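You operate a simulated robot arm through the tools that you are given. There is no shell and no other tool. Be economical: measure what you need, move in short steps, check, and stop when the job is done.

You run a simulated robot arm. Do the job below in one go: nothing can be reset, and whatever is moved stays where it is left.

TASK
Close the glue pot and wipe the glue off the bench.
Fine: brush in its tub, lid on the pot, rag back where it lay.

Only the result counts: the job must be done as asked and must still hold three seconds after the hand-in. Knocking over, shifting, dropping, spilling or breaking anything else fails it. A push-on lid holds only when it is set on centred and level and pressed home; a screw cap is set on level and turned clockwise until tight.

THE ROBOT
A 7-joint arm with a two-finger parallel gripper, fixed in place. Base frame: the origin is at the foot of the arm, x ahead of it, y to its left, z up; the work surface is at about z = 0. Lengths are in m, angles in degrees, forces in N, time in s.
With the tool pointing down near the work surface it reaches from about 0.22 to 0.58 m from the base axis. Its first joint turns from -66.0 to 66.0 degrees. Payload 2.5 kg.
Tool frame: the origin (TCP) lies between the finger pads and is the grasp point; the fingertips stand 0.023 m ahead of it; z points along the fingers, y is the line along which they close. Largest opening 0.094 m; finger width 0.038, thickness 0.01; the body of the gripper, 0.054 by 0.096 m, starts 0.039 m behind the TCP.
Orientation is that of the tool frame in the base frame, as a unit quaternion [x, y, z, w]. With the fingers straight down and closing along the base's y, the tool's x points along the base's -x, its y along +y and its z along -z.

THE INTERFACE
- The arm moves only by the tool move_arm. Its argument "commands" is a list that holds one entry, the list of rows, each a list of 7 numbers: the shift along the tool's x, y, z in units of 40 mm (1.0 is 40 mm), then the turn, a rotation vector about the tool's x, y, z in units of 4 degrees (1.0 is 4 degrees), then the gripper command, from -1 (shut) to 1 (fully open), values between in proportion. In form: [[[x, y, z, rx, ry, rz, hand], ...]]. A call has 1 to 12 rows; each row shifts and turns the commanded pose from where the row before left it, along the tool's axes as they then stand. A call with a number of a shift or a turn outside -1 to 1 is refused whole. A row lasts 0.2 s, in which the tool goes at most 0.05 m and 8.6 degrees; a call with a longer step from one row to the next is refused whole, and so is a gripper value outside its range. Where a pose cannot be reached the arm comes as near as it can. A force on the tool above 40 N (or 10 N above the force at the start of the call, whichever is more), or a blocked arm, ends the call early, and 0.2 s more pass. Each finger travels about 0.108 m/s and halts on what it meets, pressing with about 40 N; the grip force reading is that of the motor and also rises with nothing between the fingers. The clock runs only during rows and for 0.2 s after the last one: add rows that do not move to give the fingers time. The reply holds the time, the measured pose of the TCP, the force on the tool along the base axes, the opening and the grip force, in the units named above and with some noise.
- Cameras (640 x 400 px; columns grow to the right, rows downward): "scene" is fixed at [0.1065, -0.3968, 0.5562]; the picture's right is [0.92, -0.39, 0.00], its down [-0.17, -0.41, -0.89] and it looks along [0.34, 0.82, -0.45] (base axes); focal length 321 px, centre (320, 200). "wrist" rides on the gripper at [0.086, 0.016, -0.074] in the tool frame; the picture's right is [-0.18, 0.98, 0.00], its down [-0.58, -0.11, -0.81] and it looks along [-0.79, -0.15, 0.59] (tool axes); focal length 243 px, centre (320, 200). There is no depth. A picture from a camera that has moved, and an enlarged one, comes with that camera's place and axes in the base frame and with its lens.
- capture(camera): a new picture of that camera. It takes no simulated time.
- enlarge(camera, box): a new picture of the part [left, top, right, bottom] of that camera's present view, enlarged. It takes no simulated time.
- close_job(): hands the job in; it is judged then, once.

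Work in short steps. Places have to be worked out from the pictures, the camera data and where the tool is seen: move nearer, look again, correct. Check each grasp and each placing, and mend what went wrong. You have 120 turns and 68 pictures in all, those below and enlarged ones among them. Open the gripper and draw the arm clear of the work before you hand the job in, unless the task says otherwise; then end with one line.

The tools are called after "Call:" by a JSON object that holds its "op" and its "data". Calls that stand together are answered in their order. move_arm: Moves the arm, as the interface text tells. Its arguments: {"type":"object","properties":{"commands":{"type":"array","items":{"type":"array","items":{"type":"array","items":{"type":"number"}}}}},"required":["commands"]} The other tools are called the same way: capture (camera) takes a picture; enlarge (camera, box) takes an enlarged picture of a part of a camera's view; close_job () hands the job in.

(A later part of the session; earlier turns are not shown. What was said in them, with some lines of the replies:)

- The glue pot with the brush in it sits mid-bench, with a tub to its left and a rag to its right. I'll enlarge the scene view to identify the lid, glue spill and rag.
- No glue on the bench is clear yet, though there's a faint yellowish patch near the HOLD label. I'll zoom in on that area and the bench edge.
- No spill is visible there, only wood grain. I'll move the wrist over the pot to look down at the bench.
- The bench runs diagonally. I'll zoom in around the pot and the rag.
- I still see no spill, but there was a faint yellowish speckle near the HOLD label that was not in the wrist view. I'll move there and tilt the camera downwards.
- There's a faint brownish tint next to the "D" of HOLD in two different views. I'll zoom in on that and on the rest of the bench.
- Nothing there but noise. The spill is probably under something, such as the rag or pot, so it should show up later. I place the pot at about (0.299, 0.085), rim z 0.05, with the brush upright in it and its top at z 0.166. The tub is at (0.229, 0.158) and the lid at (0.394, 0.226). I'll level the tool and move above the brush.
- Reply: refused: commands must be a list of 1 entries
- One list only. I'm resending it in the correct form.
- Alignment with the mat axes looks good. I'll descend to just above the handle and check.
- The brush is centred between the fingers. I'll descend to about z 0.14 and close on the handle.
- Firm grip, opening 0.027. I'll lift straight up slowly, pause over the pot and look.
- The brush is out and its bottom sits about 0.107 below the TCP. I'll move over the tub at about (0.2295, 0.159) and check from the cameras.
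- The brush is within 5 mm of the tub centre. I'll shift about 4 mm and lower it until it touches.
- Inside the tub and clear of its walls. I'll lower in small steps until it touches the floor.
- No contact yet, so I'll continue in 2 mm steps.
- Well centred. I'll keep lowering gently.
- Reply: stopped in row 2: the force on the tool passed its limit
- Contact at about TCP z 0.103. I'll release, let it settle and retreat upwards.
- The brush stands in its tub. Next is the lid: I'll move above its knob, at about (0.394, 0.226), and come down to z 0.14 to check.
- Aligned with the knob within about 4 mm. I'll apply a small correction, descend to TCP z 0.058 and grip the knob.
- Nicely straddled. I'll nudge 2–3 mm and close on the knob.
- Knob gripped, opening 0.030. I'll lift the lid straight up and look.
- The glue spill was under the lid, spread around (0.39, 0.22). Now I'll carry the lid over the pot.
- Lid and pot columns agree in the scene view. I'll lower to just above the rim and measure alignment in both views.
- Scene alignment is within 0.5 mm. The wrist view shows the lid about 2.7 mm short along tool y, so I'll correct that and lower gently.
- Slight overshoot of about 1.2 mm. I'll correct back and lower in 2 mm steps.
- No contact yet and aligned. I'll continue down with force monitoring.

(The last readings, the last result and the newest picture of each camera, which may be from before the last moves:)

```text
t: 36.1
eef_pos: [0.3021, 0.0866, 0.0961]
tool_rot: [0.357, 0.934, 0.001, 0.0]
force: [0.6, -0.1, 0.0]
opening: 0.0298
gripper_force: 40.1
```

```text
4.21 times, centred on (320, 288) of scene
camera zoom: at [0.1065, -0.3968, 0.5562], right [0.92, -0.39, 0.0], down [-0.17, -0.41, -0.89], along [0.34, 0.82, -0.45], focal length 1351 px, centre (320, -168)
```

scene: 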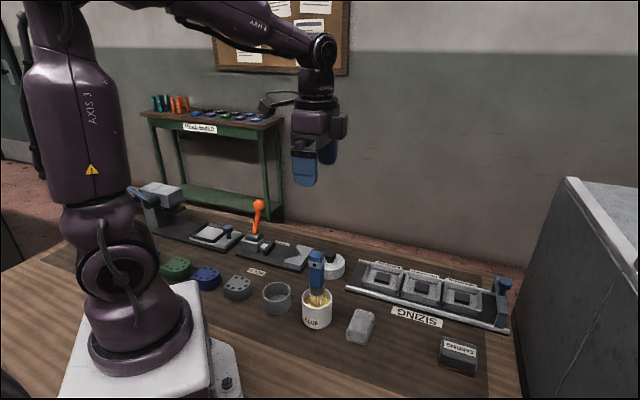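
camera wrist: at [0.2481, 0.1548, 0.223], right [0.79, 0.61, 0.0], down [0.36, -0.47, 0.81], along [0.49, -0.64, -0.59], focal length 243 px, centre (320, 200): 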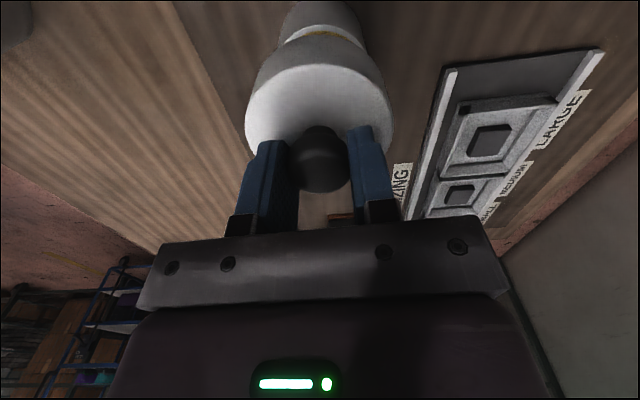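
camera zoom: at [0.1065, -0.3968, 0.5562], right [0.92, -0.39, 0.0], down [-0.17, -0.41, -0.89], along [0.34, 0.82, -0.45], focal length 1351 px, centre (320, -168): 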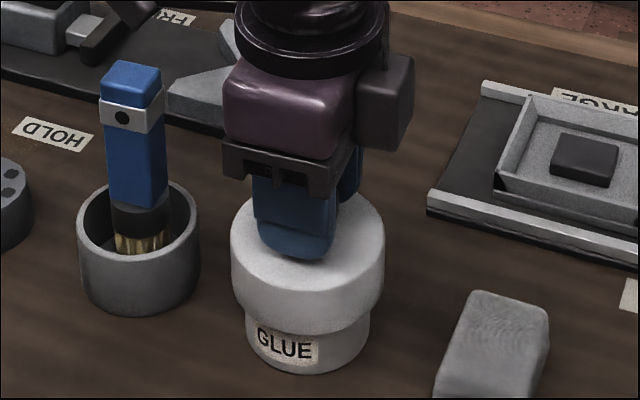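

The skirt is already below the rim without touching. I'll keep lowering until it seats.

Call:
{"op": "move_arm", "data": {"commands": [[[0, 0, 0.05, 0, 0, 0, -1], [0, 0, 0.05, 0, 0, 0, -1], [0, 0, 0, 0, 0, 0, -1]]]}}

Call:
{"op": "move_arm", "data": {"commands": [[[0, 0, 0.05, 0, 0, 0, -1], [0, 0, 0.05, 0, 0, 0, -1], [0, 0, 0, 0, 0, 0, -1]]]}}

Call:
{"op": "move_arm", "data": {"commands": [[[0, 0, 0.05, 0, 0, 0, -1], [0, 0, 0.05, 0, 0, 0, -1], [0, 0, 0, 0, 0, 0, -1]]]}}

```text
t: 36.9
eef_pos: [0.3022, 0.087, 0.0923]
tool_rot: [0.359, 0.933, 0.002, 0.0]
force: [-3.9, -2.2, 18.6]
opening: 0.0298
gripper_force: 40.2
```

```text
t: 37.7
eef_pos: [0.3024, 0.0873, 0.0872]
tool_rot: [0.358, 0.934, 0.002, 0.0]
force: [-5.6, -3.4, 36.4]
opening: 0.0302
gripper_force: 40.1
```

```text
t: 38.1
eef_pos: [0.3023, 0.0874, 0.0881]
tool_rot: [0.359, 0.934, 0.003, 0.0]
force: [-0.6, -0.4, 6.1]
opening: 0.03
gripper_force: 39.9
stopped in row 2: the force on the tool passed its limit (the readings are from after the stop); the commanded pose is now the measured one
```

Contact rose to above 36 N. I'll check whether the lid is home and level.

Call:
{"op": "enlarge", "data": {"camera": "scene", "box": [280, 250, 360, 335]}}

Call:
{"op": "move_arm", "data": {"commands": [[[0, 0, 0.04, 0, 0, 0, -1], [0, 0, 0.04, 0, 0, 0, -1], [0, 0, 0, 0, 0, 0, -1]]]}}

```text
4.71 times, centred on (320, 292) of scene
camera zoom: at [0.1065, -0.3968, 0.5562], right [0.92, -0.39, 0.0], down [-0.17, -0.41, -0.89], along [0.34, 0.82, -0.45], focal length 1510 px, centre (320, -235)
```

zoom: 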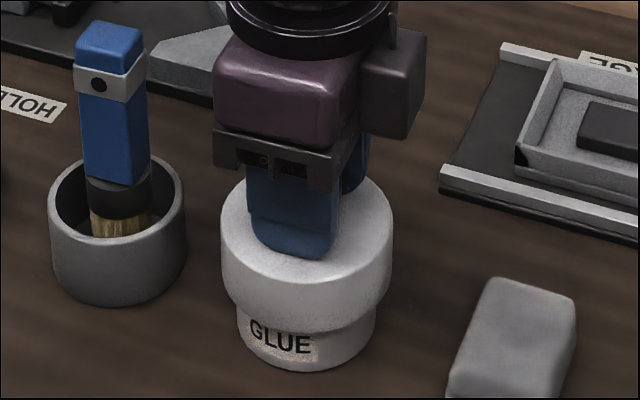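

```text
t: 38.6
eef_pos: [0.3027, 0.0868, 0.0862]
tool_rot: [0.359, 0.933, 0.003, 0.0]
force: [-2.3, -0.8, 6.0]
opening: 0.0301
gripper_force: 40.4
stopped in row 2: the force on the tool passed its limit (the readings are from after the stop); the commanded pose is now the measured one
```

Still moving down slightly at over 40 N. I'll press again and watch whether z stays.

Call:
{"op": "move_arm", "data": {"commands": [[[0, 0, 0.04, 0, 0, 0, -1], [0, 0, 0.04, 0, 0, 0, -1], [0, 0, 0.04, 0, 0, 0, -1], [0, 0, 0, 0, 0, 0, -1]]]}}

Call:
{"op": "move_arm", "data": {"commands": [[[0, 0, 0.04, 0, 0, 0, -1], [0, 0, 0.04, 0, 0, 0, -1], [0, 0, 0.04, 0, 0, 0, -1], [0, 0, 0, 0, 0, 0, -1]]]}}

Call:
{"op": "enlarge", "data": {"camera": "scene", "box": [280, 250, 360, 335]}}

Call:
{"op": "enlarge", "data": {"camera": "wrist", "box": [220, 0, 420, 200]}}

```text
t: 39.0
eef_pos: [0.3031, 0.0878, 0.0862]
tool_rot: [0.358, 0.934, 0.003, 0.0]
force: [-2.4, -1.5, 7.6]
opening: 0.0301
gripper_force: 40.2
stopped in row 2: the force on the tool passed its limit (the readings are from after the stop); the commanded pose is now the measured one
```

```text
t: 39.5
eef_pos: [0.3028, 0.0877, 0.0872]
tool_rot: [0.359, 0.933, 0.004, 0.001]
force: [-1.9, -0.5, 6.4]
opening: 0.0299
gripper_force: 39.7
stopped in row 2: the force on the tool passed its limit (the readings are from after the stop); the commanded pose is now the measured one
```

```text
4.71 times, centred on (320, 292) of scene
camera zoom: at [0.1065, -0.3968, 0.5562], right [0.92, -0.39, 0.0], down [-0.17, -0.41, -0.89], along [0.34, 0.82, -0.45], focal length 1510 px, centre (320, -235)
```

zoom: 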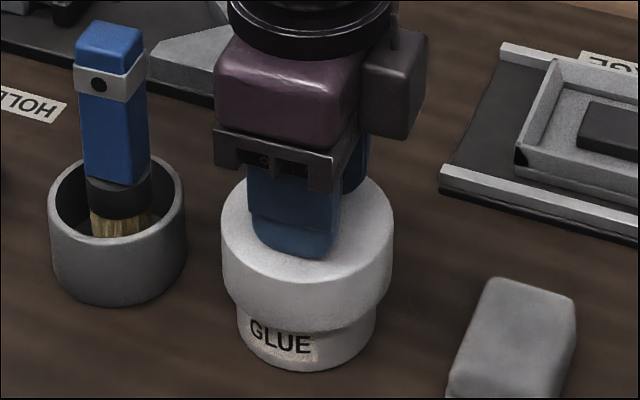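

```text
2.00 times, centred on (320, 100) of wrist
camera zoom: at [0.2497, 0.1566, 0.1624], right [0.79, 0.61, 0.01], down [0.36, -0.48, 0.8], along [0.49, -0.64, -0.59], focal length 485 px, centre (320, 400)
```

zoom: 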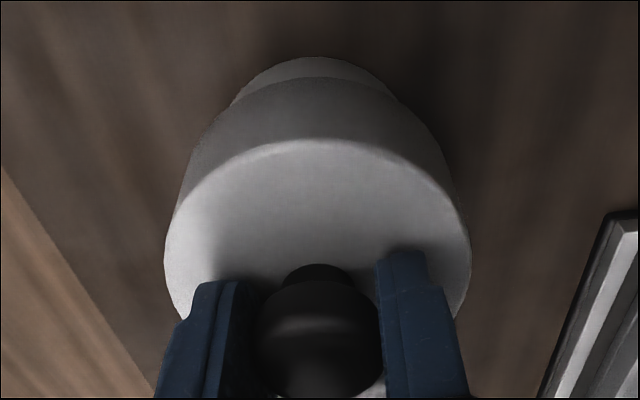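

The lid is level, and z holds near 0.0865 under 40 N. I'll make one preloaded harder press to confirm it is home.

Call:
{"op": "move_arm", "data": {"commands": [[[0, 0, 0.04, 0, 0, 0, -1], [0, 0, 0.015, 0, 0, 0, -1], [0, 0, 0, 0, 0, 0, -1]]]}}

Call:
{"op": "move_arm", "data": {"commands": [[[0, 0, 0.025, 0, 0, 0, -1], [0, 0, 0, 0, 0, 0, -1]]]}}

Call:
{"op": "move_arm", "data": {"commands": [[[0, 0, 0.025, 0, 0, 0, -1], [0, 0, 0, 0, 0, 0, -1]]]}}

```text
t: 39.9
eef_pos: [0.303, 0.0869, 0.0864]
tool_rot: [0.358, 0.934, 0.004, -0.001]
force: [-3.0, -1.2, 7.1]
opening: 0.0302
gripper_force: 39.7
stopped in row 2: the force on the tool passed its limit (the readings are from after the stop); the commanded pose is now the measured one
```

```text
t: 40.5
eef_pos: [0.3044, 0.0866, 0.0867]
tool_rot: [0.359, 0.933, 0.004, 0.0]
force: [-2.1, -2.0, 7.6]
opening: 0.0301
gripper_force: 39.9
stopped in row 2: the force on the tool passed its limit (the readings are from after the stop); the commanded pose is now the measured one
```

```text
t: 41.1
eef_pos: [0.3028, 0.0869, 0.0866]
tool_rot: [0.358, 0.934, 0.005, 0.0]
force: [-2.1, -1.1, 6.9]
opening: 0.0303
gripper_force: 40.5
stopped in row 2: the force on the tool passed its limit (the readings are from after the stop); the commanded pose is now the measured one
```

A 1 mm push gives more than 40 N with no travel, so the lid is on its hard stop. I'll release and rise.

Call:
{"op": "move_arm", "data": {"commands": [[[0, 0, 0, 0, 0, 0, -0.3], [0, 0, 0, 0, 0, 0, 0.1], [0, 0, 0, 0, 0, 0, 0.4], [0, 0, 0, 0, 0, 0, 0.4], [0, 0, -0.5, 0, 0, 0, 0.4], [0, 0, -1, 0, 0, 0, 0.4], [0, 0, -1, 0, 0, 0, 0.4], [0, 0, -1, 0, 0, 0, 0.4], [0, 0, 0, 0, 0, 0, 0.4]]]}}

Call:
{"op": "enlarge", "data": {"camera": "scene", "box": [240, 220, 400, 350]}}

Call:
{"op": "capture", "data": {"camera": "wrist"}}

```text
t: 43.1
eef_pos: [0.3032, 0.0848, 0.2276]
tool_rot: [0.359, 0.933, 0.004, 0.0]
force: [-0.3, -0.5, -0.8]
opening: 0.0657
gripper_force: 0.1
```

```text
3.08 times, centred on (320, 285) of scene
camera zoom: at [0.1065, -0.3968, 0.5562], right [0.92, -0.39, 0.0], down [-0.17, -0.41, -0.89], along [0.34, 0.82, -0.45], focal length 987 px, centre (320, -62)
```

zoom: 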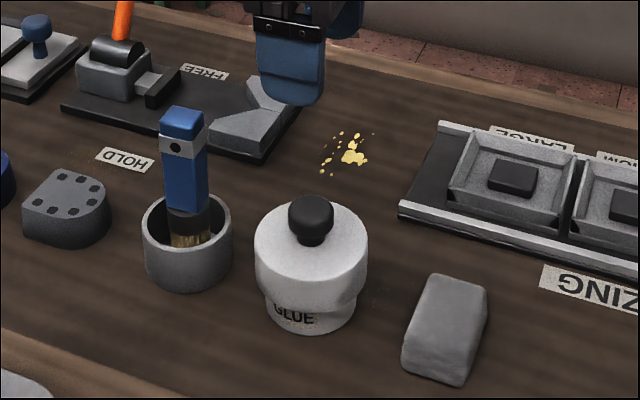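

```text
22 pictures are left
camera wrist: at [0.2498, 0.1557, 0.3026], right [0.8, 0.61, 0.01], down [0.36, -0.48, 0.8], along [0.49, -0.64, -0.6], focal length 243 px, centre (320, 200)
```

wrist: 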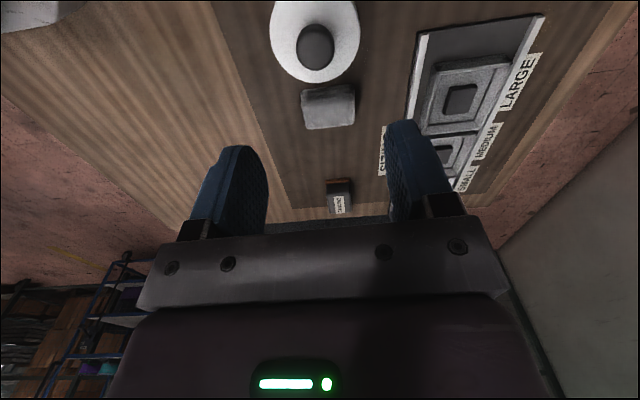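

The lid is on and level. The rag, about 63×41 mm with its long axis at about 48°, is centred near (0.3725, 0.0175). I'll move above it and turn 90° to grip across its short side, keeping the camera side away from the pot.

Call:
{"op": "move_arm", "data": {"commands": [[[-0.8, -0.03, 0, 0, 0, 0, 0.4], [-0.8, -0.03, 0, 0, 0, 0, 0.4], [-0.8, -0.03, 0, 0, 0, 0, 0.4], [0, 0, 0, 0, 0, -1, 0.4], [0, 0, 0, 0, 0, -1, 0.4], [0, 0, 0, 0, 0, -1, 0.4], [0, 0, 0, 0, 0, -1, 0.4], [0, 0, 0, 0, 0, -1, 0.4], [0, 0, 0, 0, 0, -1, 0.4], [0, 0, 0, 0, 0, -1, 0.4], [0, 0, 0, 0, 0, -1, 0.4], [0, 0, 0, 0, 0, -1, 0.4]]]}}

Call:
{"op": "move_arm", "data": {"commands": [[[0, 0, 0, 0, 0, -1, 0.4], [0, 0, 0, 0, 0, -1, 0.4], [0, 0, 0, 0, 0, -1, 0.4], [0, 0, 0, 0, 0, -1, 0.4], [0, 0, 0, 0, 0, -1, 0.4], [0, 0, 0, 0, 0, -1, 0.4], [0, 0, 0, 0, 0, -1, 0.4], [0, 0, 0, 0, 0, -1, 0.4], [0, 0, 0, 0, 0, -1, 0.4], [0, 0, 0, 0, 0, -1, 0.4], [0, 0, 0, 0, 0, -1, 0.4], [0, 0, 0, 0, 0, -1, 0.4]]]}}

Call:
{"op": "move_arm", "data": {"commands": [[[0, 0, 0, 0, 0, -1, 0.4], [0, 0, 0, 0, 0, -0.5, 0.4], [0, 0, 0, 0, 0, 0, 0.4]]]}}

Call:
{"op": "capture", "data": {"camera": "wrist"}}

```text
t: 45.7
eef_pos: [0.3717, 0.0195, 0.2268]
tool_rot: [0.053, 0.999, 0.004, 0.001]
force: [-0.6, 0.2, -0.4]
opening: 0.0656
gripper_force: 0.0
```

```text
t: 48.3
eef_pos: [0.3721, 0.0193, 0.2262]
tool_rot: [-0.359, 0.933, 0.004, 0.003]
force: [0.4, 1.0, -0.1]
opening: 0.0658
gripper_force: 0.0
```

```text
t: 49.1
eef_pos: [0.371, 0.0189, 0.226]
tool_rot: [-0.407, 0.913, 0.003, 0.003]
force: [0.1, 0.3, 1.2]
opening: 0.0658
gripper_force: 0.0
```

```text
21 pictures are left
camera wrist: at [0.3021, -0.035, 0.3005], right [-0.61, 0.79, 0.01], down [0.47, 0.35, 0.81], along [0.64, 0.49, -0.59], focal length 243 px, centre (320, 200)
```

wrist: 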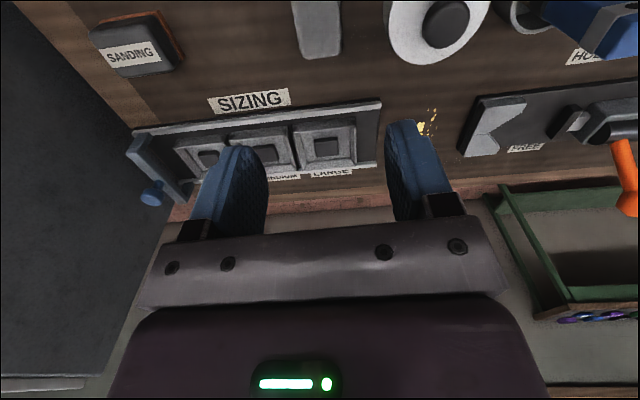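

Yaw matches the rag and longitudinal centring is good. There's about 4 mm of lateral correction to make, then I'll descend partway and recheck.

Call:
{"op": "move_arm", "data": {"commands": [[[0, -0.09, 0.6, 0, 0, 0, 0.4], [0, 0, 0.9, 0, 0, 0, 0.4], [0, 0, 0.9, 0, 0, 0, 0.4], [0, 0, 0.9, 0, 0, 0, 0.4], [0, 0, 0, 0, 0, 0, 0.4]]]}}

Call:
{"op": "capture", "data": {"camera": "wrist"}}

Call:
{"op": "enlarge", "data": {"camera": "scene", "box": [290, 240, 420, 345]}}

```text
t: 50.3
eef_pos: [0.3749, 0.0184, 0.0936]
tool_rot: [-0.407, 0.914, 0.004, 0.003]
force: [0.5, 0.3, 0.9]
opening: 0.0659
gripper_force: 0.0
```

```text
20 pictures are left
camera wrist: at [0.3047, -0.036, 0.1679], right [-0.61, 0.79, 0.01], down [0.47, 0.35, 0.81], along [0.64, 0.49, -0.59], focal length 243 px, centre (320, 200)
```

wrist: 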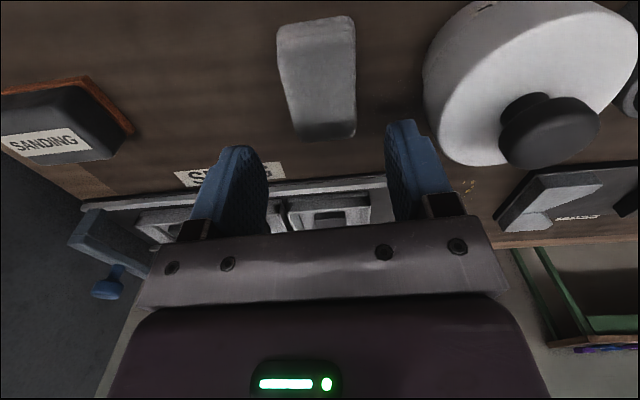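

```text
3.81 times, centred on (355, 292) of scene
camera zoom: at [0.1065, -0.3968, 0.5562], right [0.92, -0.39, 0.0], down [-0.17, -0.41, -0.89], along [0.34, 0.82, -0.45], focal length 1222 px, centre (187, -152)
```

zoom: 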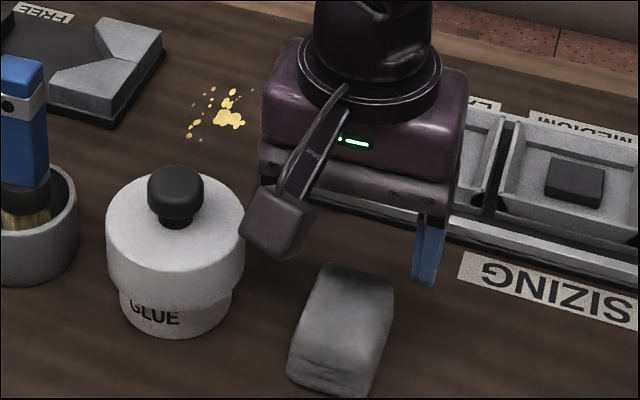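

The rag is centred between the fingers; I'll shift about 6 mm back along its length. Then I'll descend to z 0.03 and grip.

Call:
{"op": "move_arm", "data": {"commands": [[[0.15, 0, 0.4, 0, 0, 0, 0.4], [0, 0, 0.6, 0, 0, 0, 0.4], [0, 0, 0.4, 0, 0, 0, 0.4], [0, 0, 0.2, 0, 0, 0, 0.4], [0, 0, 0, 0, 0, 0, 0.4]]]}}

Call:
{"op": "enlarge", "data": {"camera": "wrist", "box": [180, 40, 460, 240]}}

```text
t: 51.5
eef_pos: [0.3705, 0.0136, 0.03]
tool_rot: [-0.407, 0.913, 0.003, 0.004]
force: [0.8, 0.0, 0.3]
opening: 0.0656
gripper_force: 0.0
```

```text
2.00 times, centred on (320, 140) of wrist
camera zoom: at [0.3008, -0.0397, 0.1042], right [-0.61, 0.79, 0.01], down [0.47, 0.35, 0.81], along [0.64, 0.49, -0.59], focal length 485 px, centre (320, 320)
```

zoom: 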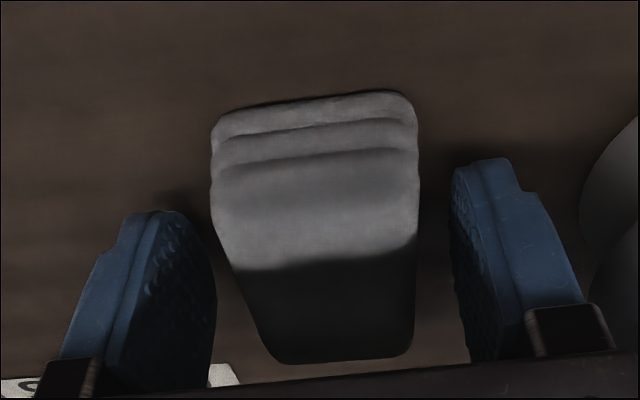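

The rag sits between the fingers. I'll close on it.

Call:
{"op": "move_arm", "data": {"commands": [[[0, 0, 0, 0, 0, 0, 0.1], [0, 0, 0, 0, 0, 0, -0.1], [0, 0, 0, 0, 0, 0, -0.4], [0, 0, 0, 0, 0, 0, -1], [0, 0, 0, 0, 0, 0, -1], [0, 0, 0, 0, 0, 0, -1]]]}}

Call:
{"op": "enlarge", "data": {"camera": "wrist", "box": [180, 40, 460, 240]}}

```text
t: 52.9
eef_pos: [0.3694, 0.0145, 0.0301]
tool_rot: [-0.406, 0.914, 0.003, 0.003]
force: [0.0, 0.1, -0.2]
opening: 0.045
gripper_force: 40.3
```

```text
2.00 times, centred on (320, 140) of wrist
camera zoom: at [0.3007, -0.0397, 0.1044], right [-0.61, 0.79, 0.01], down [0.47, 0.35, 0.81], along [0.64, 0.49, -0.59], focal length 485 px, centre (320, 320)
```

zoom: 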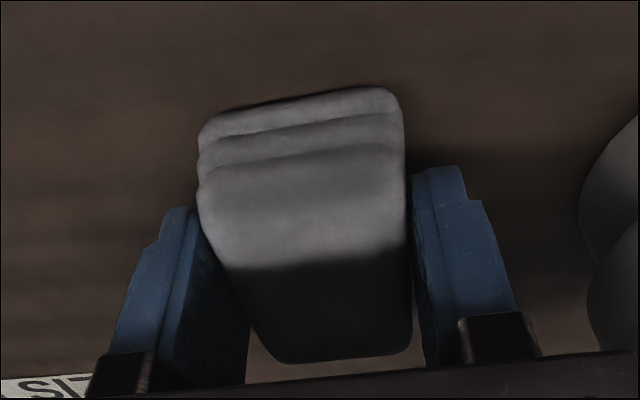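

Gripped at 0.045. I'll lift and inspect.

Call:
{"op": "move_arm", "data": {"commands": [[[0, 0, -0.2, 0, 0, 0, -1], [0, 0, -0.4, 0, 0, 0, -1], [0, 0, -0.8, 0, 0, 0, -1], [0, 0, -0.9, 0, 0, 0, -1], [0, 0, 0, 0, 0, 0, -1]]]}}

Call:
{"op": "enlarge", "data": {"camera": "scene", "box": [290, 220, 440, 345]}}

```text
t: 54.1
eef_pos: [0.3708, 0.0132, 0.124]
tool_rot: [-0.407, 0.914, 0.004, 0.002]
force: [-0.1, 0.4, -0.8]
opening: 0.0451
gripper_force: 39.8
```

```text
3.20 times, centred on (365, 282) of scene
camera zoom: at [0.1065, -0.3968, 0.5562], right [0.92, -0.39, 0.0], down [-0.17, -0.41, -0.89], along [0.34, 0.82, -0.45], focal length 1027 px, centre (176, -64)
```

zoom: 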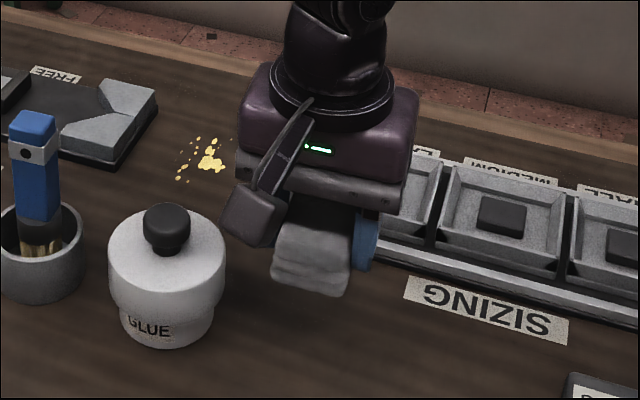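

Rag held well, and the bench under it is clean. I'll rise, carry it to the start of the glue patch (about (0.378, 0.211)), and lower to z 0.055.

Call:
{"op": "move_arm", "data": {"commands": [[[0, 0, -0.8, 0, 0, 0, -1], [-0.762, 0.634, 0, 0, 0, 0, -1], [-0.762, 0.634, 0, 0, 0, 0, -1], [-0.762, 0.634, 0, 0, 0, 0, -1], [-0.762, 0.634, 0, 0, 0, 0, -1], [-0.762, 0.634, 0, 0, 0, 0, -1], [0, 0, 0.9, 0, 0, 0, -1], [0, 0, 0.9, 0, 0, 0, -1], [0, 0, 0.7, 0, 0, 0, -1], [0, 0, 0, 0, 0, 0, -1]]]}}

Call:
{"op": "capture", "data": {"camera": "wrist"}}

Call:
{"op": "enlarge", "data": {"camera": "scene", "box": [260, 200, 410, 320]}}

```text
t: 56.3
eef_pos: [0.3781, 0.2126, 0.0567]
tool_rot: [-0.407, 0.913, 0.003, 0.003]
force: [0.3, -0.2, 0.0]
opening: 0.0448
gripper_force: 40.3
```

```text
15 pictures are left
camera wrist: at [0.3083, 0.1584, 0.1306], right [-0.61, 0.79, 0.01], down [0.47, 0.35, 0.81], along [0.64, 0.49, -0.59], focal length 243 px, centre (320, 200)
```

wrist: 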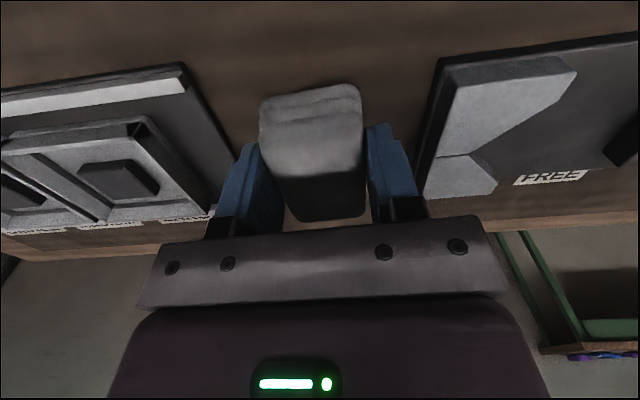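

```text
3.33 times, centred on (335, 260) of scene
camera zoom: at [0.1065, -0.3968, 0.5562], right [0.92, -0.39, 0.0], down [-0.17, -0.41, -0.89], along [0.34, 0.82, -0.45], focal length 1070 px, centre (270, 0)
```

zoom: 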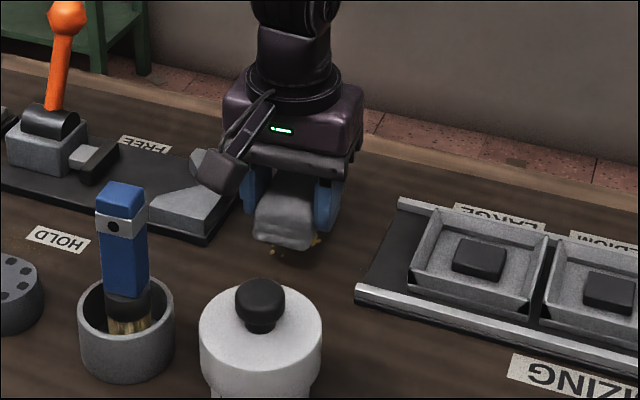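

Clear of both neighbours. I'll lower until the rag touches the bench.

Call:
{"op": "move_arm", "data": {"commands": [[[0, 0, 0.3, 0, 0, 0, -1], [0, 0, 0.3, 0, 0, 0, -1], [0, 0, 0.06, 0, 0, 0, -1], [0, 0, 0.04, 0, 0, 0, -1], [0, 0, 0, 0, 0, 0, -1]]]}}

```text
t: 57.5
eef_pos: [0.3789, 0.2114, 0.0295]
tool_rot: [-0.407, 0.914, 0.003, 0.003]
force: [-12.3, -7.3, 37.2]
opening: 0.0451
gripper_force: 40.0
```

In contact at 37 N. I'll ease off a little, then do a stroke along the patch and back.

Call:
{"op": "move_arm", "data": {"commands": [[[0, 0, -0.03, 0, 0, 0, -1], [0, 0.2, 0, 0, 0, 0, -1], [-0.3, 0, 0, 0, 0, 0, -1], [-0.3, 0, 0, 0, 0, 0, -1], [-0.3, 0, 0, 0, 0, 0, -1], [-0.3, 0, 0, 0, 0, 0, -1], [-0.3, 0, 0, 0, 0, 0, -1], [0, 0, 0, 0, 0, 0, -1]]]}}

```text
t: 59.3
eef_pos: [0.4134, 0.2623, 0.0294]
tool_rot: [-0.407, 0.914, 0.004, 0.002]
force: [-2.0, -2.6, 7.6]
opening: 0.045
gripper_force: 40.2
```

The stroke ran well at about 8 N. I'll shift across and make the return stroke, then another middle pass.

Call:
{"op": "move_arm", "data": {"commands": [[[0, -0.22, 0, 0, 0, 0, -1], [0, -0.22, 0, 0, 0, 0, -1], [0.3, 0, 0, 0, 0, 0, -1], [0.3, 0, 0, 0, 0, 0, -1], [0.3, 0, 0, 0, 0, 0, -1], [0.3, 0, 0, 0, 0, 0, -1], [0.3, 0, 0, 0, 0, 0, -1], [0, 0, 0, 0, 0, 0, -1]]]}}

Call:
{"op": "move_arm", "data": {"commands": [[[0, 0.22, 0, 0, 0, 0, -1], [-0.3, 0, 0, 0, 0, 0, -1], [-0.3, 0, 0, 0, 0, 0, -1], [-0.3, 0, 0, 0, 0, 0, -1], [-0.3, 0, 0, 0, 0, 0, -1], [-0.3, 0, 0, 0, 0, 0, -1], [0, 0, -0.5, 0, 0, 0, -1], [0, 0, -1, 0, 0, 0, -1], [0, 0, -1, 0, 0, 0, -1], [0, 0, -1, 0, 0, 0, -1], [0, 0, 0, 0, 0, 0, -1]]]}}

Call:
{"op": "enlarge", "data": {"camera": "scene", "box": [280, 200, 410, 305]}}

```text
t: 61.1
eef_pos: [0.3864, 0.206, 0.029]
tool_rot: [-0.406, 0.914, 0.005, 0.005]
force: [5.5, 6.5, 16.6]
opening: 0.0446
gripper_force: 40.6
```

```text
t: 61.6
eef_pos: [0.3825, 0.2105, 0.0302]
tool_rot: [-0.405, 0.914, 0.001, 0.001]
force: [0.1, 0.1, 4.0]
opening: 0.045
gripper_force: 40.1
stopped in row 2: the force on the tool passed its limit (the readings are from after the stop); the commanded pose is now the measured one
```

```text
3.81 times, centred on (345, 252) of scene
camera zoom: at [0.1065, -0.3968, 0.5562], right [0.92, -0.39, 0.0], down [-0.17, -0.41, -0.89], along [0.34, 0.82, -0.45], focal length 1222 px, centre (225, 0)
```

zoom: 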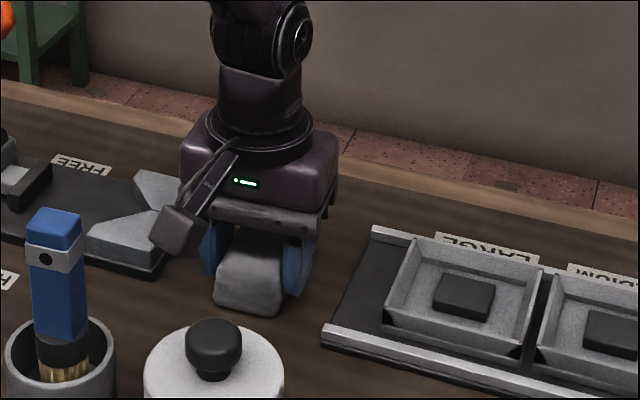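

The third pass stopped on force, just bench friction. I'll redo that pass with a slightly lighter press, then lift and look.

Call:
{"op": "move_arm", "data": {"commands": [[[-0.3, 0, 0, 0, 0, 0, -1], [-0.3, 0, 0, 0, 0, 0, -1], [-0.3, 0, 0, 0, 0, 0, -1], [-0.3, 0, 0, 0, 0, 0, -1], [-0.3, 0, 0, 0, 0, 0, -1], [0, 0, -0.5, 0, 0, 0, -1], [0, 0, -1, 0, 0, 0, -1], [0, 0, -1, 0, 0, 0, -1], [0, 0, -1, 0, 0, 0, -1], [0, 0, 0, 0, 0, 0, -1]]]}}

Call:
{"op": "enlarge", "data": {"camera": "scene", "box": [280, 200, 410, 305]}}

```text
t: 63.8
eef_pos: [0.4244, 0.2541, 0.17]
tool_rot: [-0.404, 0.915, 0.0, 0.0]
force: [0.4, 0.6, -0.4]
opening: 0.0453
gripper_force: 39.9
```

```text
3.81 times, centred on (345, 252) of scene
camera zoom: at [0.1065, -0.3968, 0.5562], right [0.92, -0.39, 0.0], down [-0.17, -0.41, -0.89], along [0.34, 0.82, -0.45], focal length 1222 px, centre (225, 0)
```

zoom: 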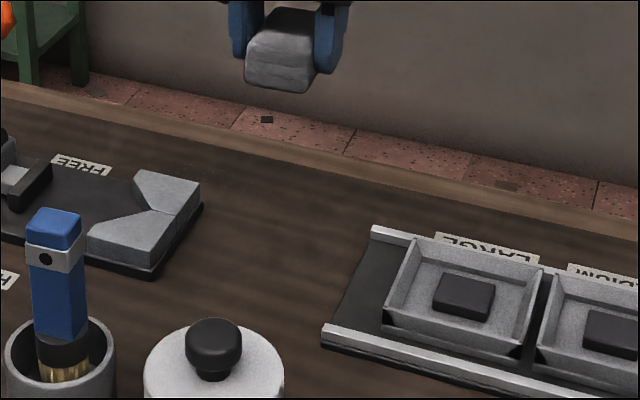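

The glue is wiped clean. I'll carry the rag back above where it lay and lower to z 0.06.

Call:
{"op": "move_arm", "data": {"commands": [[[0.763, -0.428, 0, 0, 0, 0, -1], [0.763, -0.428, 0, 0, 0, 0, -1], [0.763, -0.428, 0, 0, 0, 0, -1], [0.763, -0.428, 0, 0, 0, 0, -1], [0.763, -0.428, 0, 0, 0, 0, -1], [0.763, -0.428, 0, 0, 0, 0, -1], [0.763, -0.428, 0, 0, 0, 0, -1], [0, 0, 0.9, 0, 0, 0, -1], [0, 0, 0.9, 0, 0, 0, -1], [0, 0, 0.9, 0, 0, 0, -1], [0, 0, 0, 0, 0, 0, -1]]]}}

```text
t: 66.2
eef_pos: [0.3681, 0.0161, 0.0609]
tool_rot: [-0.404, 0.915, 0.001, 0.0]
force: [-0.2, -0.3, -0.1]
opening: 0.0446
gripper_force: 39.8
```

On position. I'll lower to just touching the bench, z about 0.031.

Call:
{"op": "move_arm", "data": {"commands": [[[0, 0, 0.3, 0, 0, 0, -1], [0, 0, 0.3, 0, 0, 0, -1], [0, 0, 0.12, 0, 0, 0, -1], [0, 0, 0, 0, 0, 0, -1]]]}}

Call:
{"op": "enlarge", "data": {"camera": "scene", "box": [240, 220, 400, 350]}}

```text
t: 67.2
eef_pos: [0.3677, 0.0163, 0.033]
tool_rot: [-0.404, 0.915, 0.0, -0.001]
force: [0.3, -0.8, -1.3]
opening: 0.0452
gripper_force: 40.7
```

```text
3.08 times, centred on (320, 285) of scene
camera zoom: at [0.1065, -0.3968, 0.5562], right [0.92, -0.39, 0.0], down [-0.17, -0.41, -0.89], along [0.34, 0.82, -0.45], focal length 987 px, centre (320, -62)
```

zoom: 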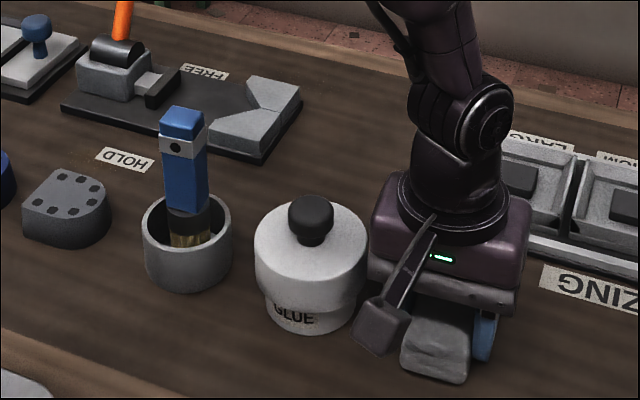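

The rag lines up with its original outline. I'll lower the last bit, release and rise.

Call:
{"op": "move_arm", "data": {"commands": [[[0, 0, 0.06, 0, 0, 0, -1], [0, 0, 0, 0, 0, 0, -1]]]}}

Call:
{"op": "move_arm", "data": {"commands": [[[0, 0, 0, 0, 0, 0, 0.1], [0, 0, 0, 0, 0, 0, 0.4], [0, 0, 0, 0, 0, 0, 0.4], [0, 0, -0.3, 0, 0, 0, 0.4], [0, 0, -0.8, 0, 0, 0, 0.4], [0, 0, -1, 0, 0, 0, 0.4], [0, 0, -1, 0, 0, 0, 0.4], [0, 0, -1, 0, 0, 0, 0.4], [0, 0, -1, 0, 0, 0, 0.4], [0, 0, -1, 0, 0, 0, 0.4], [0, 0, 0, 0, 0, 0, 0.4]]]}}

Call:
{"op": "enlarge", "data": {"camera": "scene", "box": [240, 220, 400, 350]}}

Call:
{"op": "capture", "data": {"camera": "scene"}}

```text
t: 67.8
eef_pos: [0.367, 0.0159, 0.0312]
tool_rot: [-0.405, 0.914, 0.0, -0.001]
force: [0.6, -0.4, 0.4]
opening: 0.0447
gripper_force: 40.4
```

```text
t: 70.2
eef_pos: [0.3684, 0.0148, 0.2746]
tool_rot: [-0.404, 0.915, 0.001, -0.001]
force: [-0.2, 0.3, 0.2]
opening: 0.0659
gripper_force: 0.1
```

```text
3.08 times, centred on (320, 285) of scene
camera zoom: at [0.1065, -0.3968, 0.5562], right [0.92, -0.39, 0.0], down [-0.17, -0.41, -0.89], along [0.34, 0.82, -0.45], focal length 987 px, centre (320, -62)
```

zoom: 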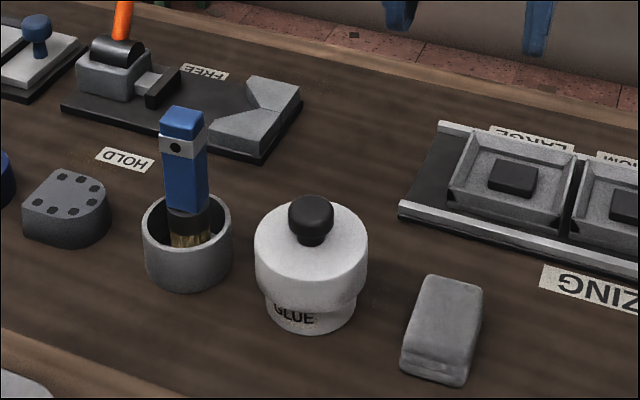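

```text
9 pictures are left
```

scene: 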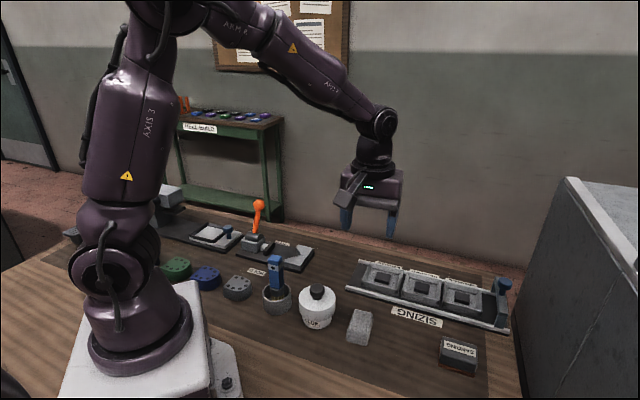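

Everything is in place: the brush is in its tub, the lid is pressed home, the glue is gone, and the rag is within about 3 mm of where it lay. The gripper is open and clear, so I'm handing in.

Call:
{"op": "close_job", "data": {}}

```text
The job is handed in.
```

The glue pot is closed with its lid pressed home, the glue is wiped off the bench, the brush stands in its tub, and the rag is back within about 3 mm of where it lay.
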